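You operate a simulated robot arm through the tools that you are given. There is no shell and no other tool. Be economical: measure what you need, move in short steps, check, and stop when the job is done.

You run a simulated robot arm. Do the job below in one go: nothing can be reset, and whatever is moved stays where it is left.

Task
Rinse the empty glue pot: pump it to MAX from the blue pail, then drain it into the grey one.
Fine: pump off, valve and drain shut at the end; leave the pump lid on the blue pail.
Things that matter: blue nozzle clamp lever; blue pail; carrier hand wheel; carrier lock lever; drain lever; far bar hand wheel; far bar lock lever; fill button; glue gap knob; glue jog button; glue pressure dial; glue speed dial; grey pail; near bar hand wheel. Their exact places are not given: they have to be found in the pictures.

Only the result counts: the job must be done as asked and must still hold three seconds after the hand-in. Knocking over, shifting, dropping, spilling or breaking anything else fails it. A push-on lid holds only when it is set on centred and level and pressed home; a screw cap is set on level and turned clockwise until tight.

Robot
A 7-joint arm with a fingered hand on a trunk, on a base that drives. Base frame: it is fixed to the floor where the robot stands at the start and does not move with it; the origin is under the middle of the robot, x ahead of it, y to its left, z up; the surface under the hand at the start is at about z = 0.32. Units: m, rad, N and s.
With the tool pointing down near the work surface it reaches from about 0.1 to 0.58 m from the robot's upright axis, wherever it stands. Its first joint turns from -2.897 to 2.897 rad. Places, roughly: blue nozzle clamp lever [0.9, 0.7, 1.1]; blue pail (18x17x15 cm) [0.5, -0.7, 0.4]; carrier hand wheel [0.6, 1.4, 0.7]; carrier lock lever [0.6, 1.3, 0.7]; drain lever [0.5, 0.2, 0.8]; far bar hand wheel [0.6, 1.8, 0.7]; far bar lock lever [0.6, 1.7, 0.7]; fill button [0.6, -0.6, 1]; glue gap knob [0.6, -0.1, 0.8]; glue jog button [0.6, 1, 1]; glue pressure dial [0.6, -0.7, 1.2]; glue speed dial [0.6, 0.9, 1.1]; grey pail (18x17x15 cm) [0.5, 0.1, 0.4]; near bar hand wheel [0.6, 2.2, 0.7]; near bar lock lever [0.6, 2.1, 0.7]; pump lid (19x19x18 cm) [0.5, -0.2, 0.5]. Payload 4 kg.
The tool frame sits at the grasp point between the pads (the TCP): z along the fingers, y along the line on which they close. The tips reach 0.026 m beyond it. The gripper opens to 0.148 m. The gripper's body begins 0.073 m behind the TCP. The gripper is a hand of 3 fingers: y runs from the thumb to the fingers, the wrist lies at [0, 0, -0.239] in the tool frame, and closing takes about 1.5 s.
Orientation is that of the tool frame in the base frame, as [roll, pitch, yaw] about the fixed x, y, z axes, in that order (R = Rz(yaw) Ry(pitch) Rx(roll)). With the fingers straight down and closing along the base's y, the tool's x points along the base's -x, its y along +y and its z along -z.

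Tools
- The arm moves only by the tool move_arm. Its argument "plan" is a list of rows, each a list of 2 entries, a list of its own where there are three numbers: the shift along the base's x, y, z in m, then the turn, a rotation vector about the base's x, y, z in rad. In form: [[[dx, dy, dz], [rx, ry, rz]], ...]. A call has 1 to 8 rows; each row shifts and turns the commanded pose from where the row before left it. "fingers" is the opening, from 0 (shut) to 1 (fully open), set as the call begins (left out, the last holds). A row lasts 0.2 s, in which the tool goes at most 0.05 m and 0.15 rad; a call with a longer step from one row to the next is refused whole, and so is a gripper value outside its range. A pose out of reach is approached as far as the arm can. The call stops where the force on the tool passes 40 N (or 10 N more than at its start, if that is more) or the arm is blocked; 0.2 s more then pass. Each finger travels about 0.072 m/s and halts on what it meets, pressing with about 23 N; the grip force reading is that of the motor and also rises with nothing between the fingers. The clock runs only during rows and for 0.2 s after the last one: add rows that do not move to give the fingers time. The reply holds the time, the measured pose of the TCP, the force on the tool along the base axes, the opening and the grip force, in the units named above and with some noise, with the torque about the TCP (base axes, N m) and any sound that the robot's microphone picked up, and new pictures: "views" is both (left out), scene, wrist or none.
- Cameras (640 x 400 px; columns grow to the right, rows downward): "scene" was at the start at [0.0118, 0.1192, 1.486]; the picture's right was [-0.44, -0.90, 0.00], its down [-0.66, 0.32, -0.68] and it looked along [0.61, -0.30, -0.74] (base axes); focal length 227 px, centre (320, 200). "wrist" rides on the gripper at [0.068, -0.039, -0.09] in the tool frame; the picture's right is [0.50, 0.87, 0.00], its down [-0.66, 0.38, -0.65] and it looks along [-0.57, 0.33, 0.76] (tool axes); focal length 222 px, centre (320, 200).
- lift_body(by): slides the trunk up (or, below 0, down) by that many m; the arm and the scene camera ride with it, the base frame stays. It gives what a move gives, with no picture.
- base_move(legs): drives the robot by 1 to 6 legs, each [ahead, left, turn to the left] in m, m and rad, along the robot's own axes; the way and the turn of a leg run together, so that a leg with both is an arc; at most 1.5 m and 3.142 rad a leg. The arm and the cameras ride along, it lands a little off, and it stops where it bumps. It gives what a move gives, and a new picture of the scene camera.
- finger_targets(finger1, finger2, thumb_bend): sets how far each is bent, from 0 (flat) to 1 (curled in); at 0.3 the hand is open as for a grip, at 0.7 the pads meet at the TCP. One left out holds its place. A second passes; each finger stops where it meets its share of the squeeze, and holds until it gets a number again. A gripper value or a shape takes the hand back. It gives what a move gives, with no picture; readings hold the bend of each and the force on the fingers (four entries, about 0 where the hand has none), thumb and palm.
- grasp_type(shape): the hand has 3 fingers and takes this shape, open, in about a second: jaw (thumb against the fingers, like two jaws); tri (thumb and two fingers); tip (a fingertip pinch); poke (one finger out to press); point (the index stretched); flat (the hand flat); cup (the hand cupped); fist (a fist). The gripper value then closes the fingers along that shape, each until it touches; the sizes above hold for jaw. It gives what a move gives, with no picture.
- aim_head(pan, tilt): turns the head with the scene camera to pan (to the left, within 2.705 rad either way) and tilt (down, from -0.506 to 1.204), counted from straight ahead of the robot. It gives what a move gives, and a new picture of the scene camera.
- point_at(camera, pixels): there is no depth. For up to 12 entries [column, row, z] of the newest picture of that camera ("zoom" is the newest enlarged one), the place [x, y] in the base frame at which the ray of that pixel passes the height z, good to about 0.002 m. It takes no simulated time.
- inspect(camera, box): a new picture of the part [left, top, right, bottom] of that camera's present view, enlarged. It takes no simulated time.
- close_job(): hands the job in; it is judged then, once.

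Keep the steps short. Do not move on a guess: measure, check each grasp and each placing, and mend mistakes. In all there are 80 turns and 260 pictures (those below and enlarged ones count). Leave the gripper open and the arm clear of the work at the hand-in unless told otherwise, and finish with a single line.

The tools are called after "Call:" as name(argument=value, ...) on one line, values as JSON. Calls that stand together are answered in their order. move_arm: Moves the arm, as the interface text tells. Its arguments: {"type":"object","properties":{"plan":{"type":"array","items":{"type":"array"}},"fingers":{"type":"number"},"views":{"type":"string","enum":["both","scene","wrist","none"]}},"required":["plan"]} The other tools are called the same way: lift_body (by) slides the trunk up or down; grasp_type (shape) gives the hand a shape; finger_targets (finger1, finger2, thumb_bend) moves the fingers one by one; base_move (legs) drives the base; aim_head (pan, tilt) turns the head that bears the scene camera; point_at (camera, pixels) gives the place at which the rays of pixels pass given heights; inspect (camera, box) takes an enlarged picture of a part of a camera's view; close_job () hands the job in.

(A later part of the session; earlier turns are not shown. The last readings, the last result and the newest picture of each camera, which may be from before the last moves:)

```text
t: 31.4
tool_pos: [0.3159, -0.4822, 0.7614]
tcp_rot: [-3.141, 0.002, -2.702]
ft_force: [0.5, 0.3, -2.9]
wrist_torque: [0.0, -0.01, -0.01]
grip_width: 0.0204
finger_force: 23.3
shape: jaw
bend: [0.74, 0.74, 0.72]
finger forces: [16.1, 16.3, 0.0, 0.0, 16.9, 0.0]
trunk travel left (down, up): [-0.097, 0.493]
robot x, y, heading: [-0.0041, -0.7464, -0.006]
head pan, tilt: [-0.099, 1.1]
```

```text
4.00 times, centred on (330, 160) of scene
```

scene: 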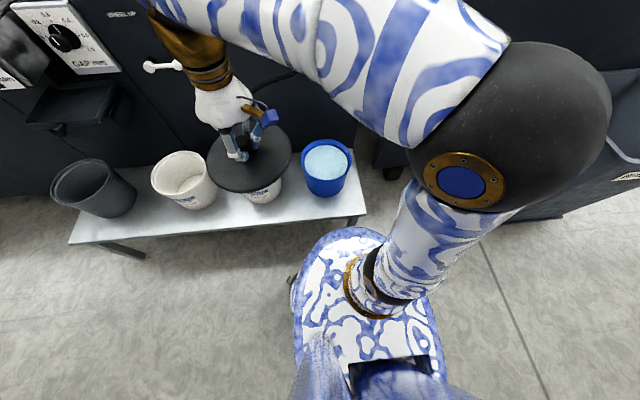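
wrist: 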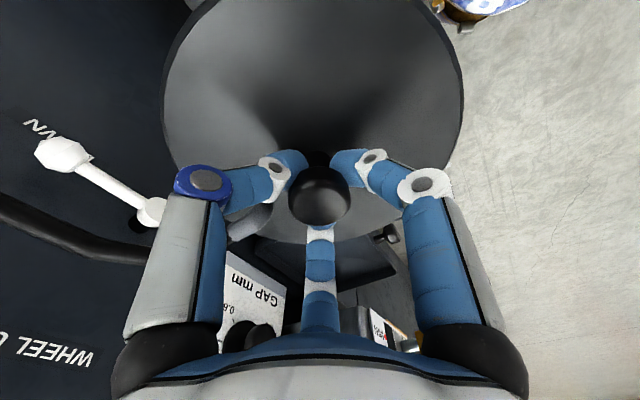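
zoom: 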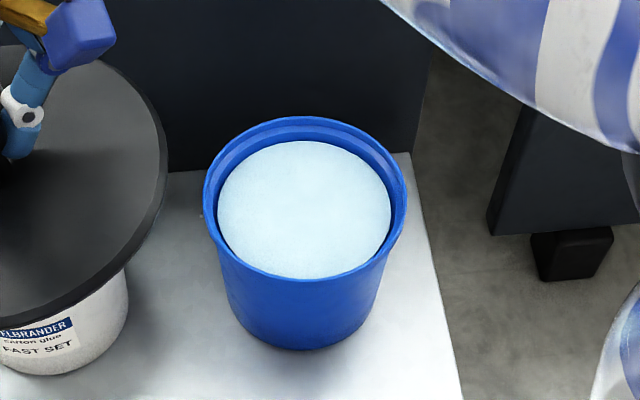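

Rim is fully seen: left (204,195), right (407,192), top (306,116), bottom (303,280). Measuring.

Call:
point_at(camera="zoom", pixels=[[204, 195, 0.47], [407, 192, 0.47], [306, 116, 0.47], [303, 280, 0.47], [204, 195, 0.48], [407, 192, 0.48], [306, 116, 0.48], [303, 280, 0.48], [303, 350, 0.32], [236, 318, 0.32], [368, 314, 0.32]])

```text
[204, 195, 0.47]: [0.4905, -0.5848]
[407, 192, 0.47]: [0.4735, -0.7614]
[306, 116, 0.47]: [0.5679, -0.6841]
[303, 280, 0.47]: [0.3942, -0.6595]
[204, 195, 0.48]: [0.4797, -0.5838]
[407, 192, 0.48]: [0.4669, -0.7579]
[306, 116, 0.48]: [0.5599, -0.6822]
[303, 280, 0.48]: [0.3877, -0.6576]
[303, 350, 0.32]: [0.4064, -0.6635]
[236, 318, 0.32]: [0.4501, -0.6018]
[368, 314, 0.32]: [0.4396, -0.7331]
```

Blue pail centre = (0.481, -0.672), diameter 0.177, rim z≈0.47. I bring the lid back, lower to z≈0.69, then forward over the centre.

Call:
move_arm(plan=[[[0, -0.045, 0], [0, 0, 0]], [[0, -0.045, 0], [0, 0, 0]], [[0, -0.045, 0], [0, 0, 0]], [[0, -0.045, 0], [0, 0, 0]], [[0.035, -0.01, -0.03], [0, 0, 0]], [[0.035, 0, -0.035], [0, 0, 0]], [[0.045, 0, 0], [0, 0, 0]], [[0.045, 0, 0], [0, 0, 0]]])

Call:
inspect(camera="scene", box=[240, 60, 400, 220])

```text
t: 33.2
tool_pos: [0.473, -0.6733, 0.6945]
tcp_rot: [-3.14, 0.002, -2.701]
ft_force: [-1.5, -0.1, -2.9]
wrist_torque: [0.0, -0.01, -0.01]
grip_width: 0.0202
finger_force: 23.1
shape: jaw
bend: [0.75, 0.75, 0.72]
finger forces: [16.1, 16.0, 0.0, 0.0, 16.9, 0.0]
trunk travel left (down, up): [-0.097, 0.493]
robot x, y, heading: [-0.0082, -0.7418, -0.007]
head pan, tilt: [-0.099, 1.1]
```

scene: 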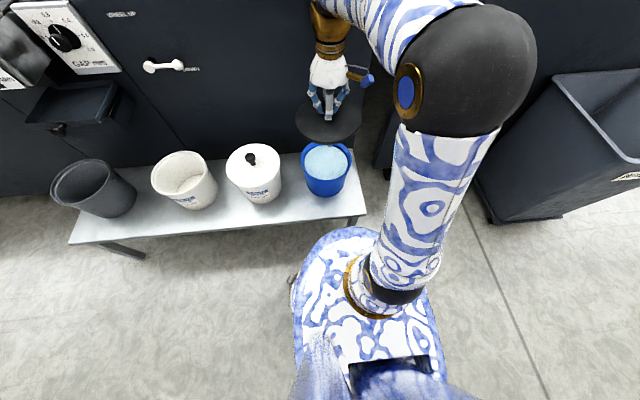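
wrist: 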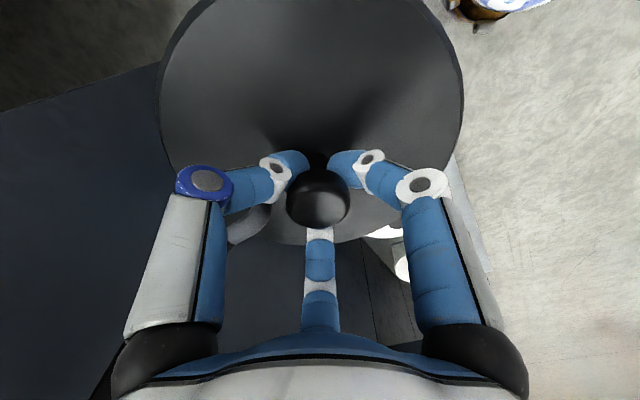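

```text
2.50 times, centred on (320, 140) of scene
```

zoom: 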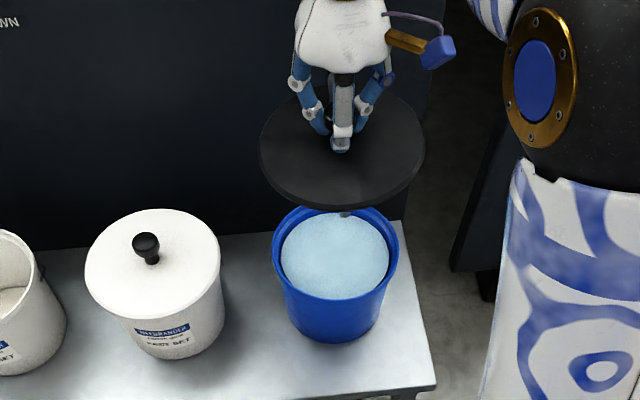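

Nearly over centre (0.473 read, 0.481 wanted). I lower to z≈0.55 with a +0.006 x trim, and check.

Call:
move_arm(plan=[[[0.005, 0, 0], [0, 0, 0]], [[0, 0, -0.035], [0, 0, 0]], [[0, 0, -0.035], [0, 0, 0]], [[0, 0, -0.035], [0, 0, 0]], [[0, 0, -0.035], [0, 0, 0]], [[0, 0, 0], [0, 0, 0]], [[0, 0, 0], [0, 0, 0]]], views="scene")

Call:
inspect(camera="scene", box=[270, 110, 390, 210])

```text
t: 34.9
tool_pos: [0.4816, -0.6713, 0.559]
tcp_rot: [-3.14, 0.002, -2.7]
ft_force: [0.6, -1.1, -3.5]
wrist_torque: [0.02, 0.01, 0.01]
grip_width: 0.0201
finger_force: 23.4
shape: jaw
bend: [0.75, 0.75, 0.72]
finger forces: [16.1, 16.0, 0.0, 0.0, 16.6, 0.0]
trunk travel left (down, up): [-0.097, 0.493]
robot x, y, heading: [-0.0066, -0.742, -0.007]
head pan, tilt: [-0.099, 1.1]
```

scene: 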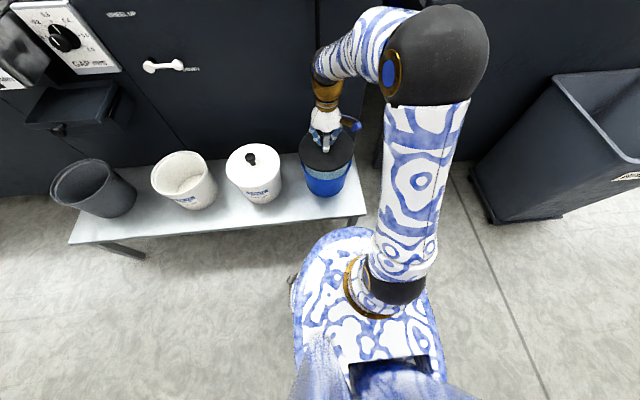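

```text
4.00 times, centred on (330, 160) of scene
```

zoom: 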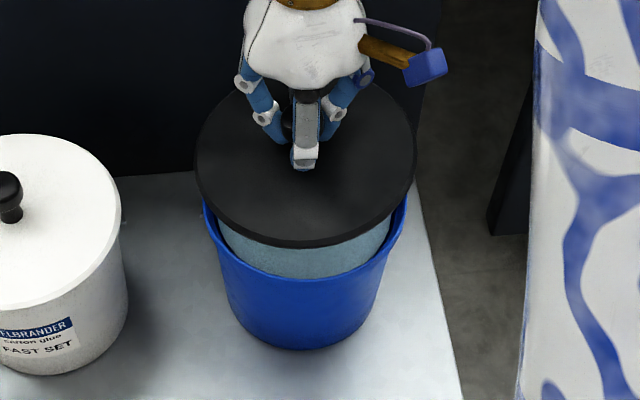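

Call:
point_at(camera="zoom", pixels=[[195, 160, 0.525], [417, 160, 0.525], [303, 241, 0.525], [204, 200, 0.47], [407, 195, 0.47], [303, 280, 0.47]])

Call:
move_arm(plan=[[[0, 0, -0.015], [0, 0, 0]], [[0, 0, -0.012], [0, 0, 0]], [[0, 0, 0], [0, 0, 0]], [[0, 0, 0], [0, 0, 0]]], views="none")

Call:
inspect(camera="scene", box=[270, 110, 390, 210])

```text
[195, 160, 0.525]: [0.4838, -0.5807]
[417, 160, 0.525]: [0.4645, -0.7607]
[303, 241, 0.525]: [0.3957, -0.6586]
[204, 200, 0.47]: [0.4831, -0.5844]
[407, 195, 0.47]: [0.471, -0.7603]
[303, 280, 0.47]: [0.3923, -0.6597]
```

```text
t: 35.9
tool_pos: [0.4804, -0.673, 0.5315]
tcp_rot: [-3.139, 0.003, -2.702]
ft_force: [-0.1, -0.1, -2.5]
wrist_torque: [0.01, 0.0, -0.03]
grip_width: 0.0201
finger_force: 22.9
shape: jaw
bend: [0.75, 0.75, 0.72]
finger forces: [16.1, 15.9, 0.0, 0.1, 16.8, 0.1]
trunk travel left (down, up): [-0.097, 0.493]
robot x, y, heading: [-0.0044, -0.7438, -0.01]
head pan, tilt: [-0.099, 1.1]
```

```text
4.00 times, centred on (330, 160) of scene
```

zoom: 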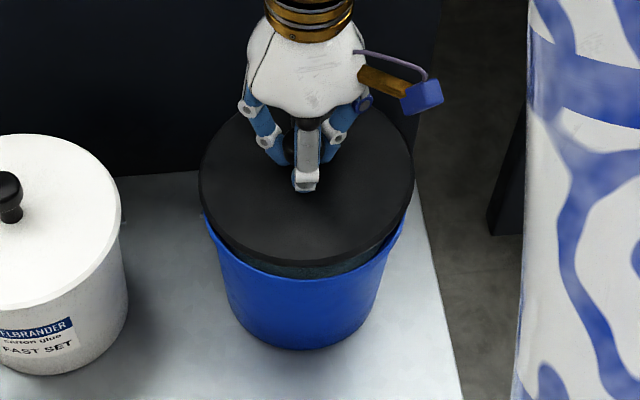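

Lid is concentric within a few mm. Now press down in small steps.

Call:
move_arm(plan=[[[0, 0, -0.005], [0, 0, 0]], [[0, 0, -0.005], [0, 0, 0]], [[0, 0, -0.005], [0, 0, 0]], [[0, 0, -0.005], [0, 0, 0]], [[0, 0, 0], [0, 0, 0]]], views="none")

Call:
inspect(camera="scene", box=[270, 110, 390, 210])

```text
t: 37.0
tool_pos: [0.4797, -0.6721, 0.5107]
tcp_rot: [-3.14, 0.002, -2.702]
ft_force: [-0.2, -0.5, -2.7]
wrist_torque: [0.09, 0.07, -0.03]
grip_width: 0.0205
finger_force: 22.9
shape: jaw
bend: [0.75, 0.75, 0.72]
finger forces: [15.8, 16.1, 0.0, 0.0, 18.0, 0.0]
trunk travel left (down, up): [-0.097, 0.493]
robot x, y, heading: [-0.0047, -0.7459, -0.014]
head pan, tilt: [-0.099, 1.1]
```

```text
4.00 times, centred on (330, 160) of scene
```

zoom: 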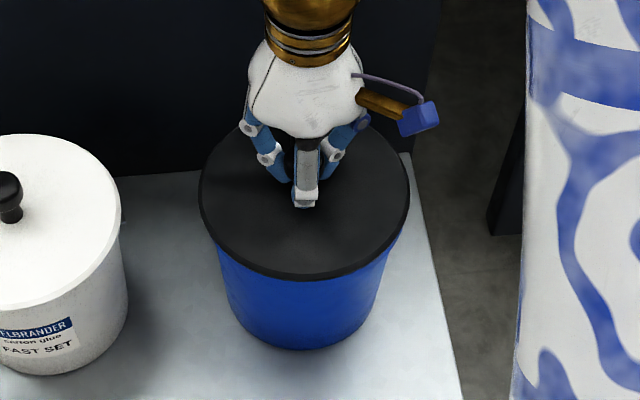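

It looks flush on the rim but little force was read. I press further to make sure it is home.

Call:
move_arm(plan=[[[0, 0, -0.004], [0, 0, 0]], [[0, 0, -0.004], [0, 0, 0]], [[0, 0, -0.004], [0, 0, 0]], [[0, 0, -0.004], [0, 0, 0]], [[0, 0, -0.004], [0, 0, 0]]], views="none")

Call:
inspect(camera="scene", box=[270, 110, 390, 210])

```text
t: 37.8
tool_pos: [0.4804, -0.673, 0.5047]
tcp_rot: [-3.138, 0.01, -2.7]
ft_force: [-8.3, -1.3, 30.2]
wrist_torque: [0.05, 0.15, -0.07]
grip_width: 0.0224
finger_force: 23.1
shape: jaw
bend: [0.76, 0.76, 0.73]
finger forces: [27.4, 24.2, 0.1, 0.0, 24.8, 0.0]
trunk travel left (down, up): [-0.097, 0.493]
robot x, y, heading: [-0.0052, -0.7428, -0.013]
head pan, tilt: [-0.099, 1.1]
stopped in row 3: the force on the tool passed its limit at 45 N (the readings are from after the stop); the commanded pose is now the measured one
```

```text
4.00 times, centred on (330, 160) of scene
```

zoom: 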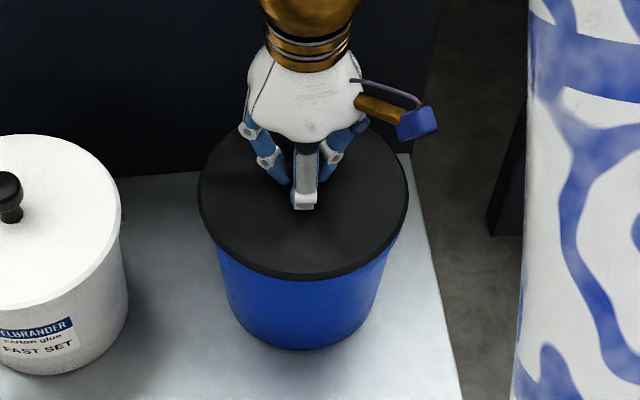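

45 N reached with the lid flush all round: home. I release and rise, then check the lid.

Call:
move_arm(plan=[[[0, 0, 0.001], [0, 0, 0]], [[0, 0, 0], [0, 0, 0]], [[0, 0, 0], [0, 0, 0]], [[0, 0, 0], [0, 0, 0]], [[0, 0, 0.02], [0, 0, 0]], [[0, 0, 0.04], [0, 0, 0]], [[0, 0, 0.04], [0, 0, 0]], [[0, 0, 0.04], [0, 0, 0]]], fingers=0.6)

Call:
inspect(camera="scene", box=[270, 110, 390, 210])

```text
t: 39.6
tool_pos: [0.4811, -0.6729, 0.6453]
tcp_rot: [-3.138, 0.008, -2.699]
ft_force: [-0.6, -0.9, -0.4]
wrist_torque: [0.02, 0.0, -0.01]
grip_width: 0.0881
finger_force: 0.0
shape: jaw
bend: [0.32, 0.32, 0.7]
finger forces: [0.0, 0.0, 0.0, 0.0, 0.1, 0.0]
trunk travel left (down, up): [-0.097, 0.493]
robot x, y, heading: [-0.0006, -0.7526, -0.009]
head pan, tilt: [-0.099, 1.1]
```

scene: 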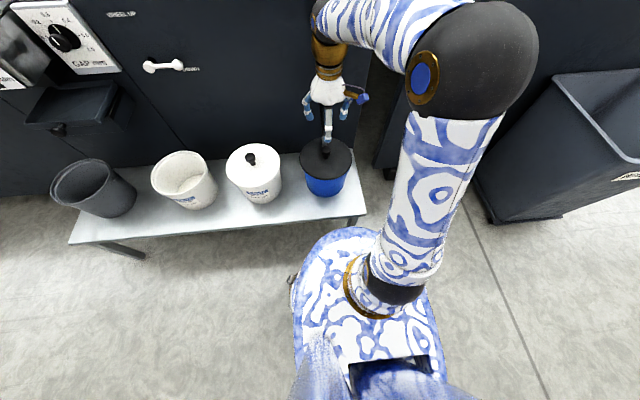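
wrist: 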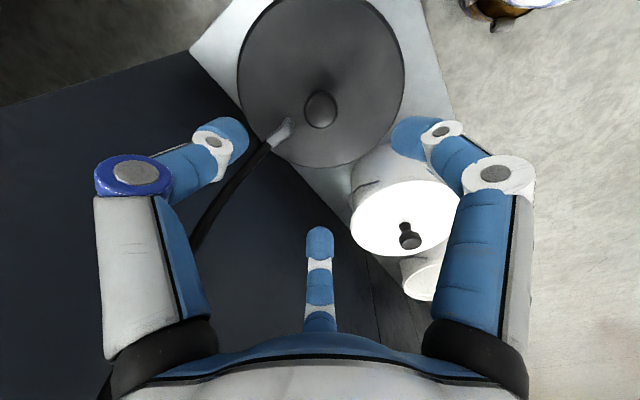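

```text
4.00 times, centred on (330, 160) of scene
```

zoom: 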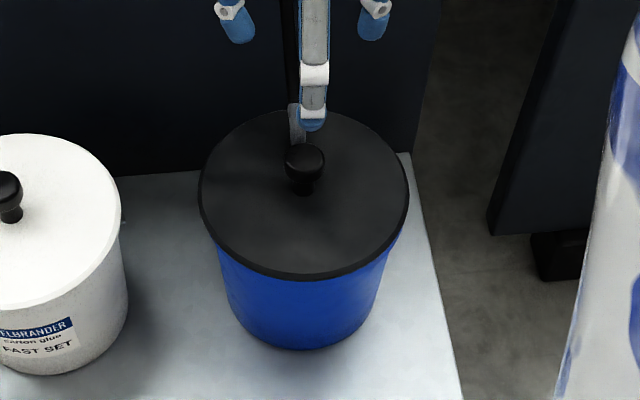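

Lid sits centred and level. Now for the panel: I withdraw the hand, raise the trunk, drive a bit left, and look.

Call:
move_arm(plan=[[[-0.045, 0, 0.01], [0, 0, -0.11]], [[-0.045, 0, 0.01], [0, 0, -0.11]], [[-0.045, 0, 0.01], [0, 0, -0.11]], [[-0.045, 0, 0.01], [0, 0, -0.11]], [[-0.02, 0, 0.02], [0, 0, 0]]], views="none")

Call:
lift_body(by=0.38)

Call:
base_move(legs=[[0, 0.13, 0]])

Call:
aim_head(pan=0.1, tilt=0.6)

```text
t: 40.8
tool_pos: [0.2777, -0.6718, 0.7034]
tcp_rot: [-3.138, 0.005, -3.141]
ft_force: [0.0, 0.9, 0.4]
wrist_torque: [-0.01, 0.01, 0.0]
grip_width: 0.0884
finger_force: 0.2
shape: jaw
bend: [0.32, 0.32, 0.7]
finger forces: [0.1, 0.1, 0.1, 0.0, 0.1, 0.0]
trunk travel left (down, up): [-0.097, 0.493]
robot x, y, heading: [-0.0022, -0.7458, -0.005]
head pan, tilt: [-0.099, 1.1]
```

```text
t: 44.5
tool_pos: [0.2787, -0.6718, 1.0828]
tcp_rot: [-3.139, 0.007, -3.139]
ft_force: [-0.7, -0.1, 0.5]
wrist_torque: [-0.03, -0.03, 0.0]
grip_width: 0.0883
finger_force: 0.0
shape: jaw
bend: [0.32, 0.32, 0.7]
finger forces: [0.1, 0.0, 0.0, 0.1, 0.1, 0.0]
trunk travel left (down, up): [-0.477, 0.113]
robot x, y, heading: [-0.0081, -0.7473, -0.006]
head pan, tilt: [-0.099, 1.1]
```

```text
t: 45.8
tool_pos: [0.2795, -0.5439, 1.084]
tcp_rot: [-3.138, 0.009, -3.139]
ft_force: [-0.7, 0.1, -0.5]
wrist_torque: [-0.02, -0.02, -0.01]
grip_width: 0.0884
finger_force: 0.0
shape: jaw
bend: [0.32, 0.32, 0.7]
finger forces: [0.0, 0.0, 0.1, 0.0, 0.0, 0.1]
trunk travel left (down, up): [-0.477, 0.113]
robot x, y, heading: [-0.0034, -0.6176, -0.006]
head pan, tilt: [-0.099, 1.1]
```

scene: 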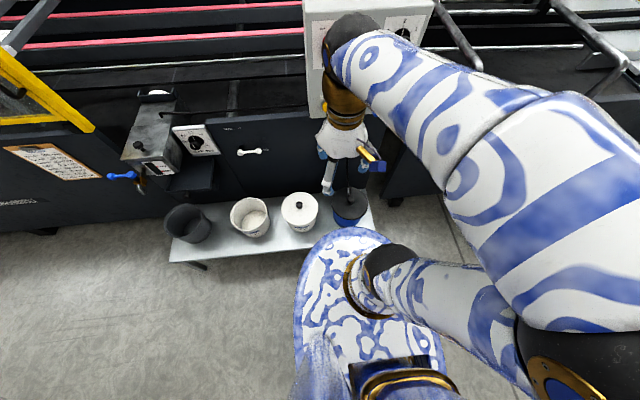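

```text
t: 46.7
tool_pos: [0.2797, -0.5438, 1.0841]
tcp_rot: [-3.139, 0.006, -3.141]
ft_force: [0.7, 0.6, 0.6]
wrist_torque: [0.0, -0.04, 0.01]
grip_width: 0.0883
finger_force: 0.1
shape: jaw
bend: [0.32, 0.32, 0.7]
finger forces: [0.1, 0.0, 0.1, 0.1, 0.0, 0.1]
trunk travel left (down, up): [-0.477, 0.113]
robot x, y, heading: [-0.0005, -0.6175, -0.008]
head pan, tilt: [0.099, 0.6]
```

scene: 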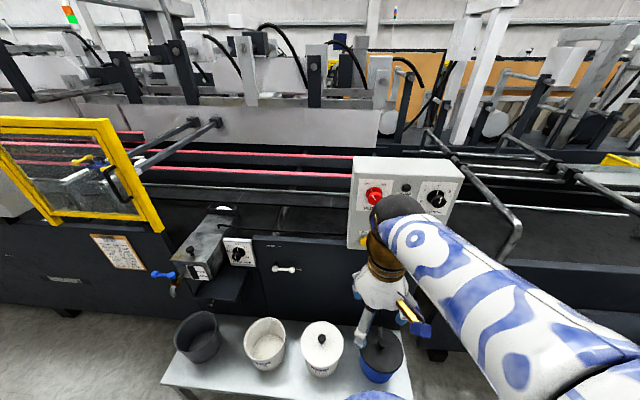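

I now turn the hand to point ahead (+x), in steps of 0.15 rad, moving slightly forward.

Call:
move_arm(plan=[[[0.015, 0, 0.01], [0, -0.15, 0]], [[0.015, 0, 0.01], [0, -0.15, 0]], [[0.015, 0, 0], [0, -0.15, 0]], [[0.015, 0, 0], [0, -0.15, 0]], [[0.015, 0, 0], [0, -0.15, 0]], [[0.015, 0, 0], [0, -0.15, 0]], [[0.015, 0, 0], [0, -0.15, 0]], [[0.015, 0, 0], [0, -0.15, 0]]], views="none")

Call:
move_arm(plan=[[[0.015, 0, 0], [0, -0.13, 0]], [[0.015, 0, 0], [0, -0.12, 0]], [[0.015, 0, 0], [0, -0.12, 0]], [[0, 0, 0], [0, 0, 0]]])

```text
t: 48.7
tool_pos: [0.4225, -0.4952, 1.1379]
tcp_rot: [3.086, 1.184, -3.113]
ft_force: [0.3, 0.3, 0.8]
wrist_torque: [-0.01, 0.0, -0.04]
grip_width: 0.0886
finger_force: 0.0
shape: jaw
bend: [0.32, 0.32, 0.7]
finger forces: [0.1, 0.0, 0.0, 0.0, 0.0, 0.0]
out of reach, approached as far as the arm can: row 6, 7, 8
trunk travel left (down, up): [-0.477, 0.113]
robot x, y, heading: [-0.0015, -0.6218, -0.008]
head pan, tilt: [0.099, 0.6]
stopped in row 8: the arm was blocked; the commanded pose is now the measured one
```

```text
t: 49.1
tool_pos: [0.4111, -0.424, 1.1475]
tcp_rot: [2.81, 1.278, 3.105]
ft_force: [1.2, -1.1, -0.3]
wrist_torque: [0.0, 0.01, 0.02]
grip_width: 0.0884
finger_force: 0.1
shape: jaw
bend: [0.32, 0.32, 0.7]
finger forces: [0.0, 0.0, 0.0, 0.1, 0.0, 0.1]
out of reach, approached as far as the arm can: row 1, 2
trunk travel left (down, up): [-0.477, 0.113]
robot x, y, heading: [-0.0045, -0.6133, -0.009]
head pan, tilt: [0.099, 0.6]
stopped in row 2: the arm was blocked; the commanded pose is now the measured one
```

scene: 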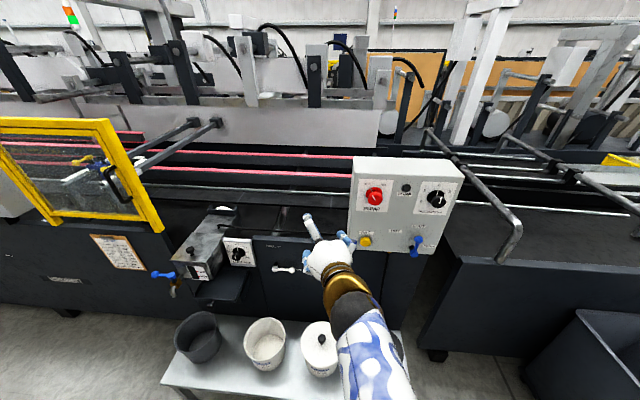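
wrist: 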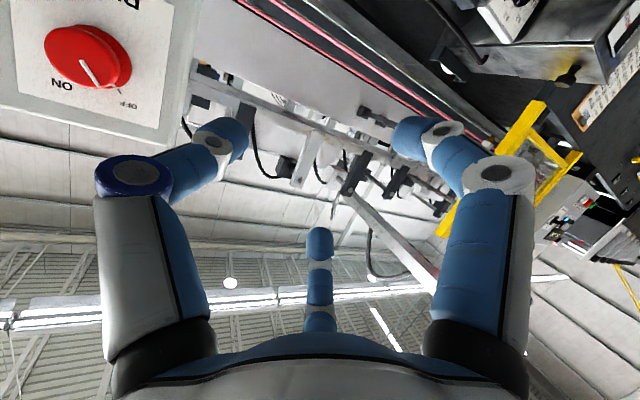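

The wrist is at its limit since I stand too near. I back the base 0.2 m, then set the hand exactly forward at around (0.42, -0.58, 1.12).

Call:
base_move(legs=[[-0.22, 0, 0]])

Call:
move_arm(plan=[[[0.035, -0.026, -0.005], [-0.018, -0.096, -0.097]], [[0.035, -0.026, -0.005], [-0.018, -0.096, -0.097]], [[0.035, -0.026, -0.005], [-0.018, -0.096, -0.097]], [[0.035, -0.026, -0.005], [0, 0, 0]], [[0.035, -0.026, -0.005], [0, 0, 0]], [[0.035, -0.026, -0.005], [0, 0, 0]], [[0, 0, 0], [0, 0, 0]]])

```text
t: 50.8
tool_pos: [0.1912, -0.4198, 1.1512]
tcp_rot: [2.801, 1.281, 3.1]
ft_force: [-0.3, -0.5, -0.5]
wrist_torque: [-0.02, -0.02, 0.06]
grip_width: 0.0885
finger_force: 0.1
shape: jaw
bend: [0.32, 0.32, 0.7]
finger forces: [0.1, 0.0, 0.0, 0.0, 0.0, 0.0]
trunk travel left (down, up): [-0.477, 0.113]
robot x, y, heading: [-0.2212, -0.6145, -0.008]
head pan, tilt: [0.099, 0.6]
```

scene: 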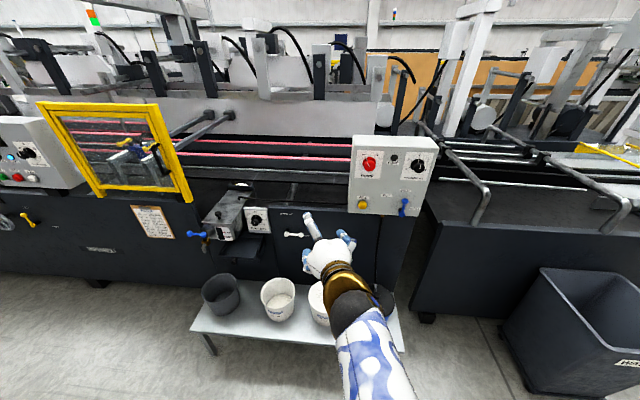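

```text
t: 51.3
tool_pos: [0.186, -0.3851, 1.1755]
tcp_rot: [2.315, 1.352, 2.72]
ft_force: [-1.0, -0.3, 0.2]
wrist_torque: [-0.01, -0.03, 0.0]
grip_width: 0.0887
finger_force: 0.1
shape: jaw
bend: [0.32, 0.32, 0.7]
finger forces: [0.0, 0.0, 0.0, 0.0, 0.0, 0.0]
out of reach, approached as far as the arm can: row 1
trunk travel left (down, up): [-0.477, 0.113]
robot x, y, heading: [-0.2239, -0.6166, -0.004]
head pan, tilt: [0.099, 0.6]
stopped in row 2: the arm was blocked; the commanded pose is now the measured one
```

scene: 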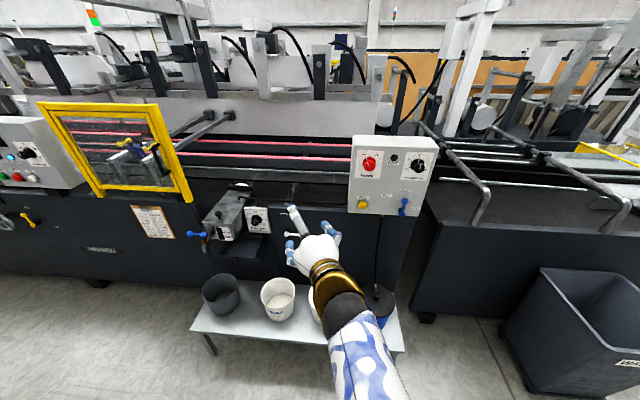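
wrist: 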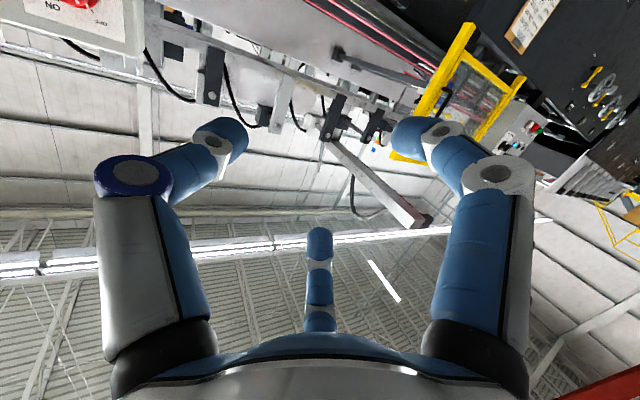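

Still at the wrist limit because the arm is folded. I extend straight forward first, no turning.

Call:
move_arm(plan=[[[0.045, -0.01, -0.01], [0, 0, 0]], [[0.045, -0.01, -0.01], [0, 0, 0]], [[0.045, -0.01, -0.01], [0, 0, 0]], [[0.045, -0.01, 0], [0, 0, 0]], [[0.03, -0.01, 0], [0, 0, 0]], [[0, 0, 0], [0, 0, 0]]], views="none")

```text
t: 52.7
tool_pos: [0.3969, -0.4346, 1.1495]
tcp_rot: [2.315, 1.359, 2.72]
ft_force: [0.2, 0.0, 1.0]
wrist_torque: [0.03, -0.03, 0.01]
grip_width: 0.089
finger_force: 0.0
shape: jaw
bend: [0.32, 0.32, 0.7]
finger forces: [0.0, 0.0, 0.0, 0.0, 0.0, 0.0]
trunk travel left (down, up): [-0.477, 0.113]
robot x, y, heading: [-0.225, -0.6146, -0.009]
head pan, tilt: [0.099, 0.6]
```

Now turn to face straight ahead, moving to y≈-0.58.

Call:
move_arm(plan=[[[0, -0.036, -0.008], [-0.031, -0.043, -0.101]], [[0, -0.036, -0.008], [-0.031, -0.043, -0.101]], [[0, -0.036, -0.008], [-0.031, -0.043, -0.101]], [[0, -0.036, -0.008], [-0.031, -0.043, -0.101]], [[0, 0, 0], [0, 0, 0]]])

Call:
inspect(camera="scene", box=[320, 110, 460, 230])

```text
t: 53.9
tool_pos: [0.3966, -0.578, 1.1172]
tcp_rot: [0.505, 1.571, 0.504]
ft_force: [-0.1, -0.2, 0.2]
wrist_torque: [0.02, 0.01, 0.0]
grip_width: 0.0887
finger_force: 0.0
shape: jaw
bend: [0.32, 0.32, 0.7]
finger forces: [0.0, 0.0, 0.0, 0.0, 0.0, 0.1]
trunk travel left (down, up): [-0.477, 0.113]
robot x, y, heading: [-0.2234, -0.6135, -0.007]
head pan, tilt: [0.099, 0.6]
```

scene: 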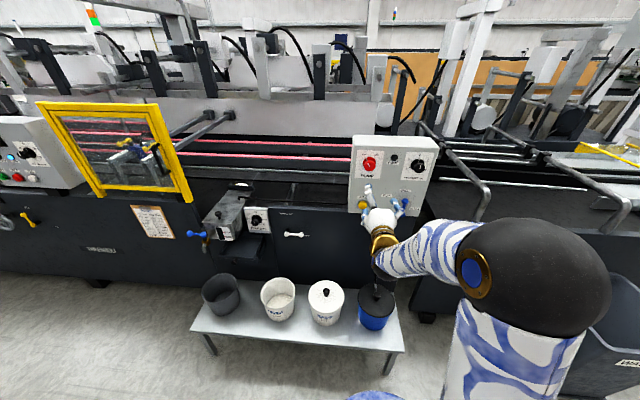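
wrist: 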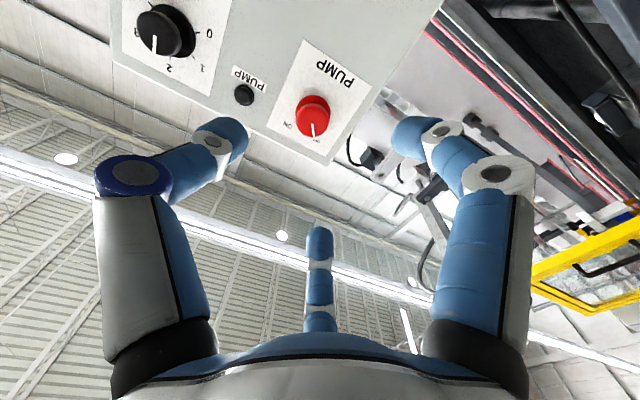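

```text
3.33 times, centred on (390, 170) of scene
```

zoom: 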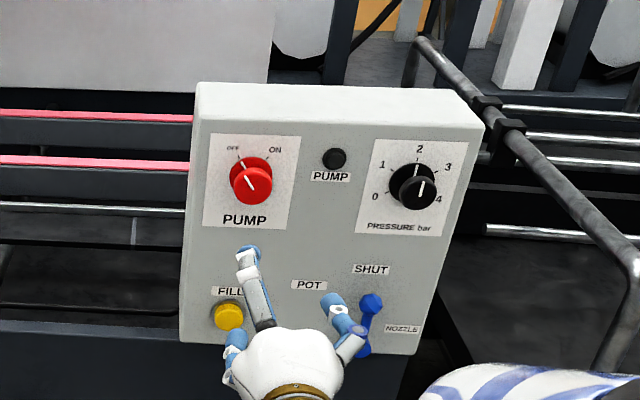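

Hand now points straight ahead. I triangulate: rays from the scene picture for pump knob, fill button, valve tip and pivot, and the pump card's corners.

Call:
point_at(camera="scene", pixels=[[369.6, 165.5, 1.12], [369.6, 165.5, 1.16], [362.7, 204.8, 0.95], [362.7, 204.8, 1.0], [405.3, 200.9, 0.98], [405.3, 200.9, 1.04], [402.6, 215, 0.94], [402.6, 215, 1.0], [357.3, 150.5, 1.2], [357.3, 150.5, 1.16], [354.9, 178.4, 1.06], [354.9, 178.4, 1.1]])

Call:
point_at(camera="wrist", pixels=[[312, 120, 1.12], [312, 120, 1.16], [330, 163, 1.2], [330, 163, 1.16], [372, 85, 1.06], [372, 85, 1.1]])

Call:
inspect(camera="wrist", box=[230, 20, 400, 180])

```text
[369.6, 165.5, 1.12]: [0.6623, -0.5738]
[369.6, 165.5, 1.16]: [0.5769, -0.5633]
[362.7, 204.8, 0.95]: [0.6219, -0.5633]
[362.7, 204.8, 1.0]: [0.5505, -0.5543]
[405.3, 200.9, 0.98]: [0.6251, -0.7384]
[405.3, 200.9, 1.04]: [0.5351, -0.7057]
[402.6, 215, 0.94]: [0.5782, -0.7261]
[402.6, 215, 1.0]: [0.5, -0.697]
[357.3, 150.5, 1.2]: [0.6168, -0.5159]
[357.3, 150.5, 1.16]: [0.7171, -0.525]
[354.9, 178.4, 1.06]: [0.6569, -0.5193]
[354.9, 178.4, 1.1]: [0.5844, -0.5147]
```

```text
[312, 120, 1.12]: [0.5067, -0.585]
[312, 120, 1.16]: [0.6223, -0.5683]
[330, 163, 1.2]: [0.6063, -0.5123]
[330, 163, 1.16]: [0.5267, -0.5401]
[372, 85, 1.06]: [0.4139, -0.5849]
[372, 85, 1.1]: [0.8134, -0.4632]
```

```text
2.50 times, centred on (315, 100) of wrist
```

zoom: 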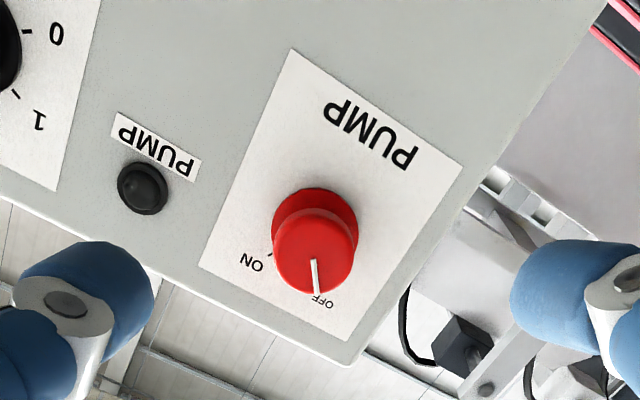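

Pump knob centre ≈ (front x 0.595, y -0.570, z 1.150), face x≈0.615, about 45 mm across. I line up on its axis, pre-turned -0.5 rad, and approach to x=0.52.

Call:
move_arm(plan=[[[0.03, 0.008, 0.017], [-0.14, 0, 0]], [[0.03, 0, 0.016], [-0.14, 0, 0]], [[0.03, 0, 0], [-0.14, 0, 0]], [[0.033, 0, 0], [-0.1, 0, 0]], [[0, 0, 0], [0, 0, 0]]])

Call:
inspect(camera="scene", box=[330, 120, 450, 230])

```text
t: 55.1
tool_pos: [0.5208, -0.5695, 1.1475]
tcp_rot: [-1.572, 1.05, -1.571]
ft_force: [0.2, 0.0, -0.3]
wrist_torque: [-0.01, 0.0, -0.01]
grip_width: 0.0891
finger_force: 0.0
shape: jaw
bend: [0.32, 0.32, 0.7]
finger forces: [0.0, 0.0, 0.0, 0.0, 0.0, 0.0]
trunk travel left (down, up): [-0.477, 0.113]
robot x, y, heading: [-0.2255, -0.6183, -0.006]
head pan, tilt: [0.099, 0.6]
```

scene: 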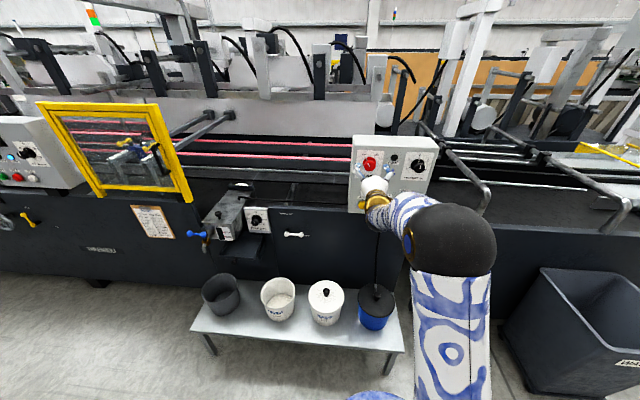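
wrist: 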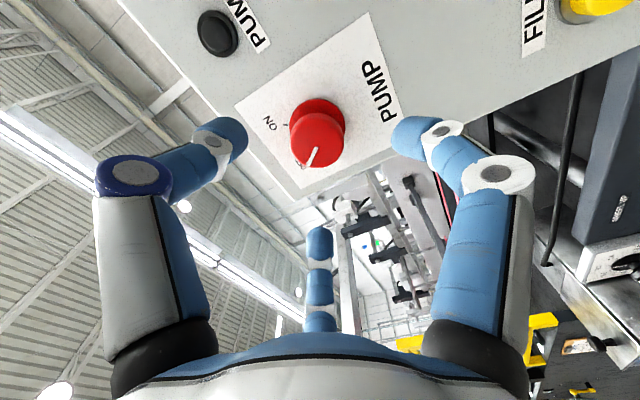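

```text
3.64 times, centred on (390, 175) of scene
```

zoom: 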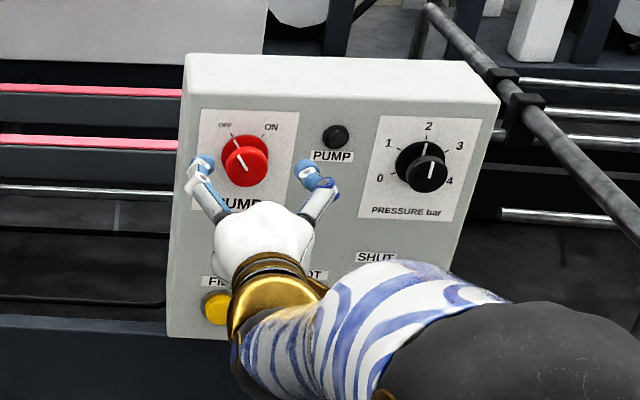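

Knob projects where it should be on the tool axis (320,143). Advance 6 cm.

Call:
move_arm(plan=[[[0.025, 0, 0.002], [0, 0, 0]], [[0.02, 0, 0], [0, 0, 0]], [[0.015, 0, 0], [0, 0, 0]], [[0, 0, 0], [0, 0, 0]]])

```text
t: 56.1
tool_pos: [0.5791, -0.5681, 1.1513]
tcp_rot: [-1.571, 1.05, -1.573]
ft_force: [-0.3, 0.0, -0.1]
wrist_torque: [0.03, -0.05, -0.01]
grip_width: 0.0889
finger_force: 0.1
shape: jaw
bend: [0.32, 0.32, 0.7]
finger forces: [0.0, 0.0, 0.0, 0.1, 0.1, 0.0]
trunk travel left (down, up): [-0.477, 0.113]
robot x, y, heading: [-0.2266, -0.6172, -0.009]
head pan, tilt: [0.099, 0.6]
```

scene: 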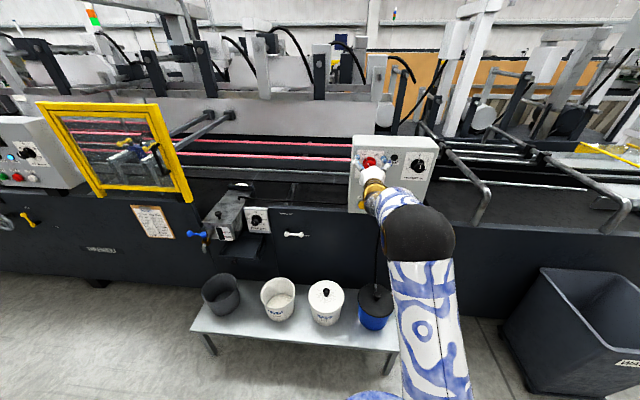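
wrist: 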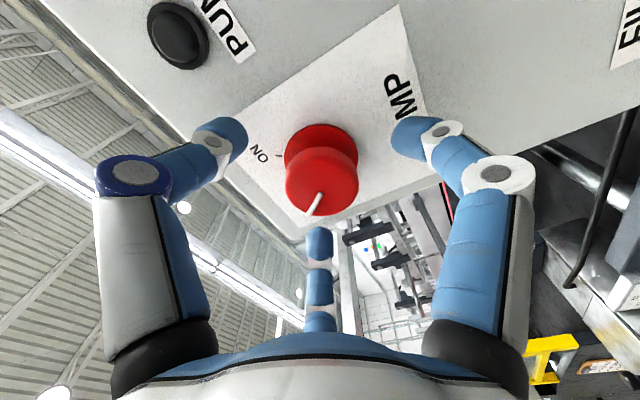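

Knob is on axis. Close the fingers on it.

Call:
move_arm(plan=[[[0.003, 0, 0], [0, 0, 0]], [[0, 0, 0], [0, 0, 0]], [[0, 0, 0], [0, 0, 0]], [[0, 0, 0], [0, 0, 0]], [[0, 0, 0], [0, 0, 0]], [[0, 0, 0], [0, 0, 0]], [[0, 0, 0], [0, 0, 0]]], fingers=0, views="wrist")

```text
t: 57.7
tool_pos: [0.5848, -0.5696, 1.1507]
tcp_rot: [-1.573, 1.054, -1.574]
ft_force: [20.9, -1.5, 7.1]
wrist_torque: [-0.01, -0.17, -0.13]
grip_width: 0.0288
finger_force: 23.3
shape: jaw
bend: [0.76, 0.75, 0.71]
finger forces: [18.7, 19.2, 0.0, 0.1, 22.4, 0.0]
trunk travel left (down, up): [-0.477, 0.113]
robot x, y, heading: [-0.2267, -0.615, -0.014]
head pan, tilt: [0.099, 0.6]
```

wrist: 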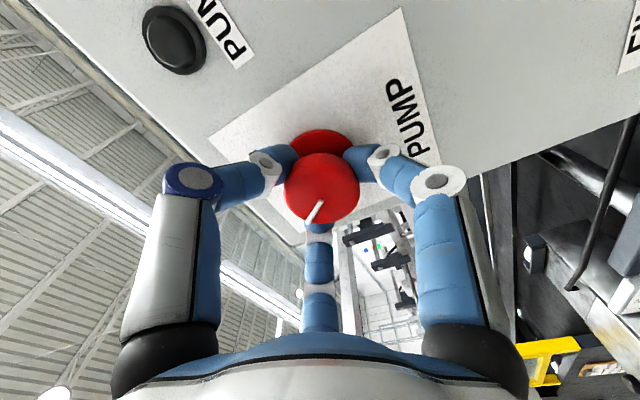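

Gripped behind the knob's rim (20 N pull toward the panel, so ease +2 mm). Turn clockwise (about +x) gradually.

Call:
move_arm(plan=[[[0.002, 0, 0], [0.1, 0, 0]], [[0.001, 0, 0], [0.14, 0, 0]], [[0, 0, 0], [0.14, 0, 0]], [[0, 0, 0], [0.14, 0, 0]], [[0, 0, 0], [0.14, 0, 0]], [[0, 0, 0], [0.14, 0, 0]]])

Call:
inspect(camera="wrist", box=[180, 20, 460, 240])

```text
t: 59.1
tool_pos: [0.5873, -0.5698, 1.1495]
tcp_rot: [1.579, 1.289, 1.578]
ft_force: [14.9, -2.8, 3.5]
wrist_torque: [-0.01, -0.01, -0.15]
grip_width: 0.027
finger_force: 23.0
shape: jaw
bend: [0.76, 0.75, 0.73]
finger forces: [15.9, 16.9, 0.0, 0.1, 18.5, 0.0]
trunk travel left (down, up): [-0.477, 0.113]
robot x, y, heading: [-0.2234, -0.6115, -0.009]
head pan, tilt: [0.099, 0.6]
```

scene: 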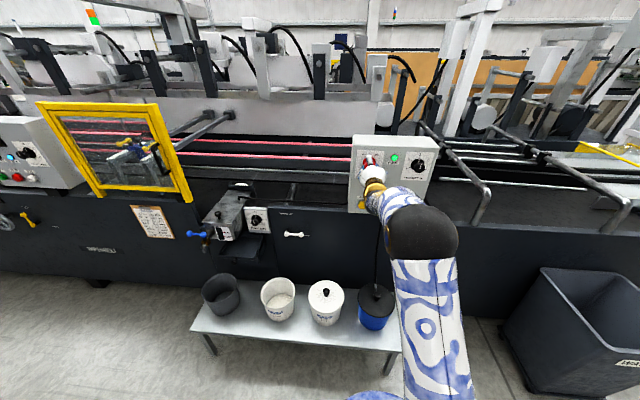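
wrist: 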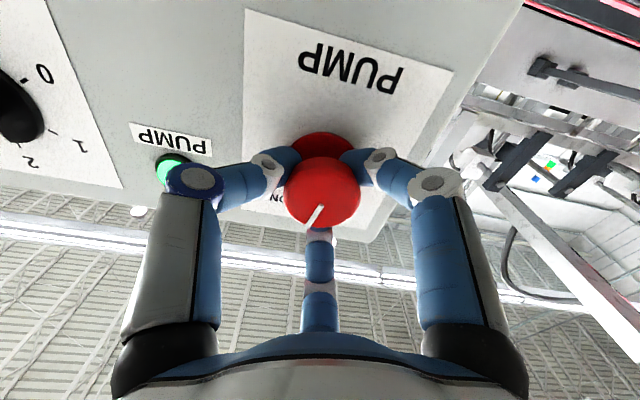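

```text
1.82 times, centred on (320, 130) of wrist
```

zoom: 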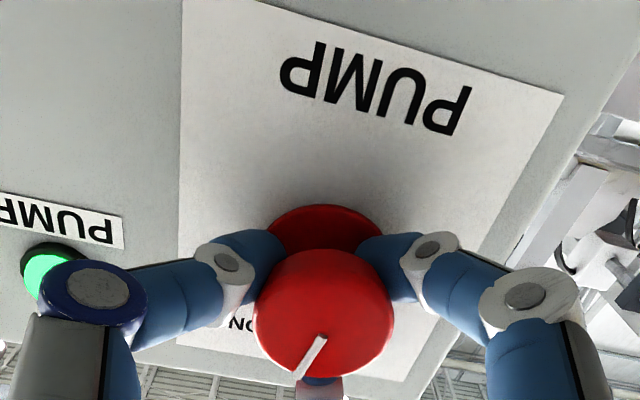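

The green PUMP lamp is lit: pump ON. I nudge 0.15 rad more to reach the mark, then release and back off.

Call:
move_arm(plan=[[[0, 0, 0], [0.1, 0, 0]], [[0, 0, 0], [0.08, 0, 0]], [[0, 0, 0], [0, 0, 0]]], views="none")

Call:
move_arm(plan=[[[0, 0, 0], [0, 0, 0]], [[0, 0, 0], [0, 0, 0]], [[0, 0, 0], [0, 0, 0]], [[0, 0, 0], [0, 0, 0]], [[-0.03, 0, 0], [0, 0, 0]], [[-0.04, 0, 0], [0, 0, 0]], [[-0.04, 0, 0], [0, 0, 0]], [[-0.04, 0, 0], [0, 0, 0]]], fingers=0.7)

Call:
inspect(camera="scene", box=[330, 120, 450, 230])

Call:
inspect(camera="scene", box=[180, 170, 310, 270])

```text
t: 59.9
tool_pos: [0.5872, -0.5707, 1.1505]
tcp_rot: [1.577, 1.108, 1.575]
ft_force: [12.8, -4.9, 1.5]
wrist_torque: [-0.03, 0.03, -0.19]
grip_width: 0.0271
finger_force: 22.8
shape: jaw
bend: [0.76, 0.75, 0.73]
finger forces: [15.5, 16.2, 0.1, 0.0, 18.8, 0.1]
trunk travel left (down, up): [-0.477, 0.113]
robot x, y, heading: [-0.2263, -0.6157, -0.002]
head pan, tilt: [0.099, 0.6]
```

```text
t: 61.7
tool_pos: [0.4362, -0.5713, 1.1538]
tcp_rot: [1.571, 1.108, 1.572]
ft_force: [-0.4, 0.2, 0.0]
wrist_torque: [0.0, 0.0, 0.0]
grip_width: 0.1031
finger_force: 0.1
shape: jaw
bend: [0.28, 0.28, 0.74]
finger forces: [0.0, 0.0, 0.0, 0.0, 0.0, 0.0]
trunk travel left (down, up): [-0.477, 0.113]
robot x, y, heading: [-0.2241, -0.6124, -0.008]
head pan, tilt: [0.099, 0.6]
```

scene: 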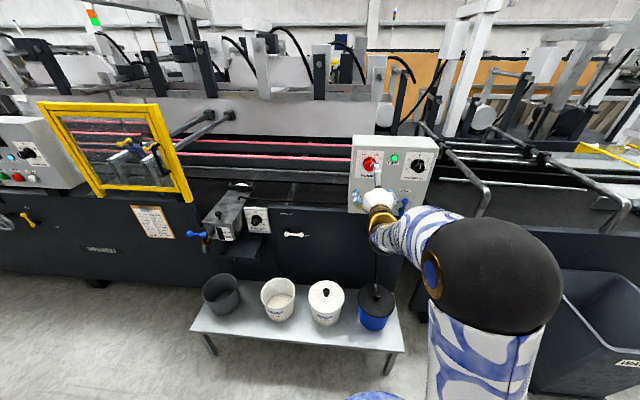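
wrist: 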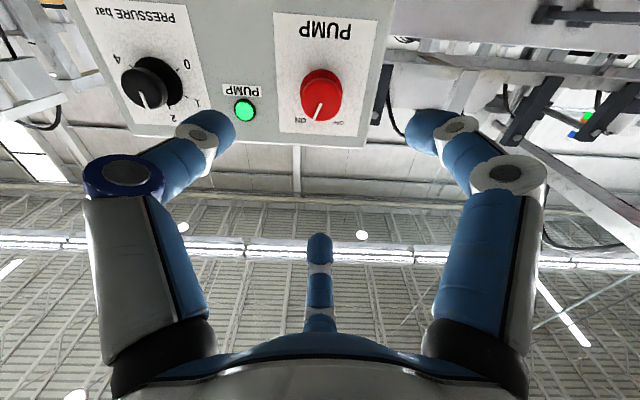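

```text
3.64 times, centred on (390, 175) of scene
```

zoom: 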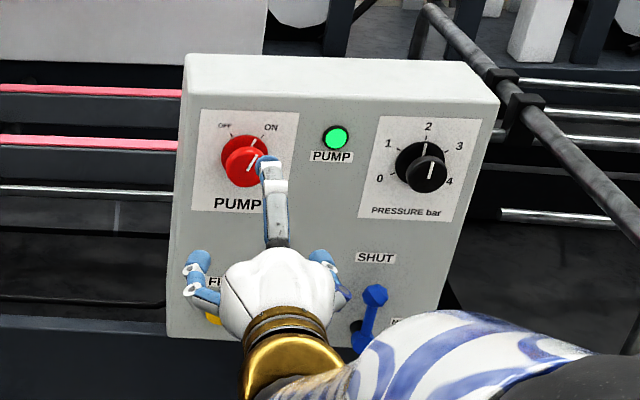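

```text
4.00 times, centred on (245, 220) of scene
```

zoom: 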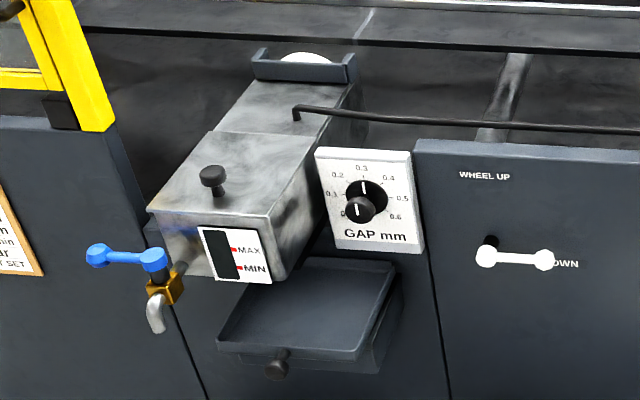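

Pump lamp green, gauge window readable at scene. Now the blue valve lever: I move the hand in front of it (about y -0.72, z 1.01) with one finger up, two flanking the bar.

Call:
move_arm(plan=[[[0, -0.03, -0.029], [0, 0, 0]], [[0, -0.03, -0.029], [0, 0, 0]], [[0, -0.03, -0.029], [0, 0, 0]], [[0, -0.03, -0.029], [0, 0, 0]], [[0, -0.03, -0.029], [0, 0, 0]], [[0, 0, 0], [0, 0, 0]]], fingers=0.6)

Call:
inspect(camera="scene", box=[330, 130, 450, 240])

Call:
inspect(camera="wrist", box=[160, 0, 480, 240])

```text
t: 63.1
tool_pos: [0.4377, -0.7192, 1.0044]
tcp_rot: [1.573, 1.11, 1.573]
ft_force: [0.0, -0.6, 0.0]
wrist_torque: [0.02, 0.01, 0.0]
grip_width: 0.089
finger_force: 0.0
shape: jaw
bend: [0.32, 0.32, 0.7]
finger forces: [0.1, 0.1, 0.0, 0.0, 0.1, 0.1]
trunk travel left (down, up): [-0.477, 0.113]
robot x, y, heading: [-0.2263, -0.6135, -0.006]
head pan, tilt: [0.099, 0.6]
```

scene: 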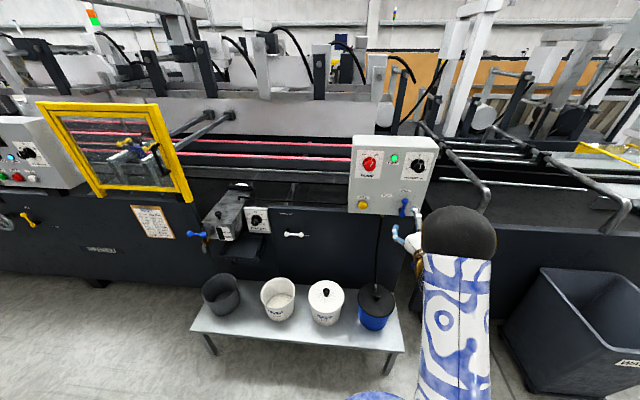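
wrist: 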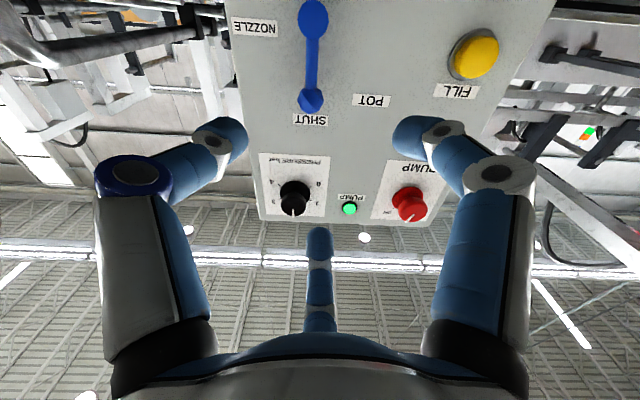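

```text
3.64 times, centred on (390, 185) of scene
```

zoom: 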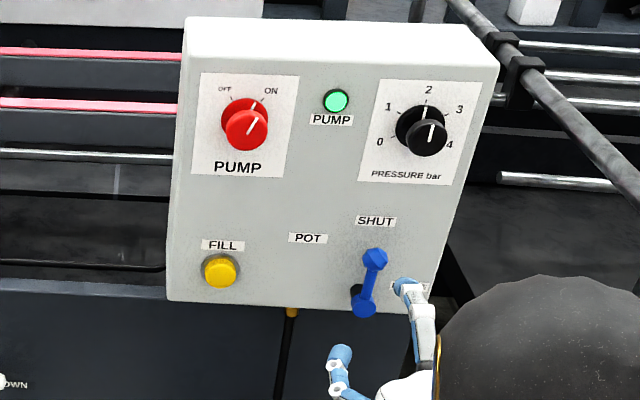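

```text
1.67 times, centred on (320, 120) of wrist
```

zoom: 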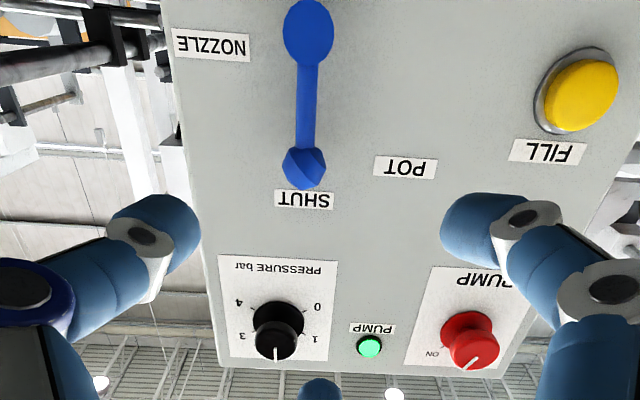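

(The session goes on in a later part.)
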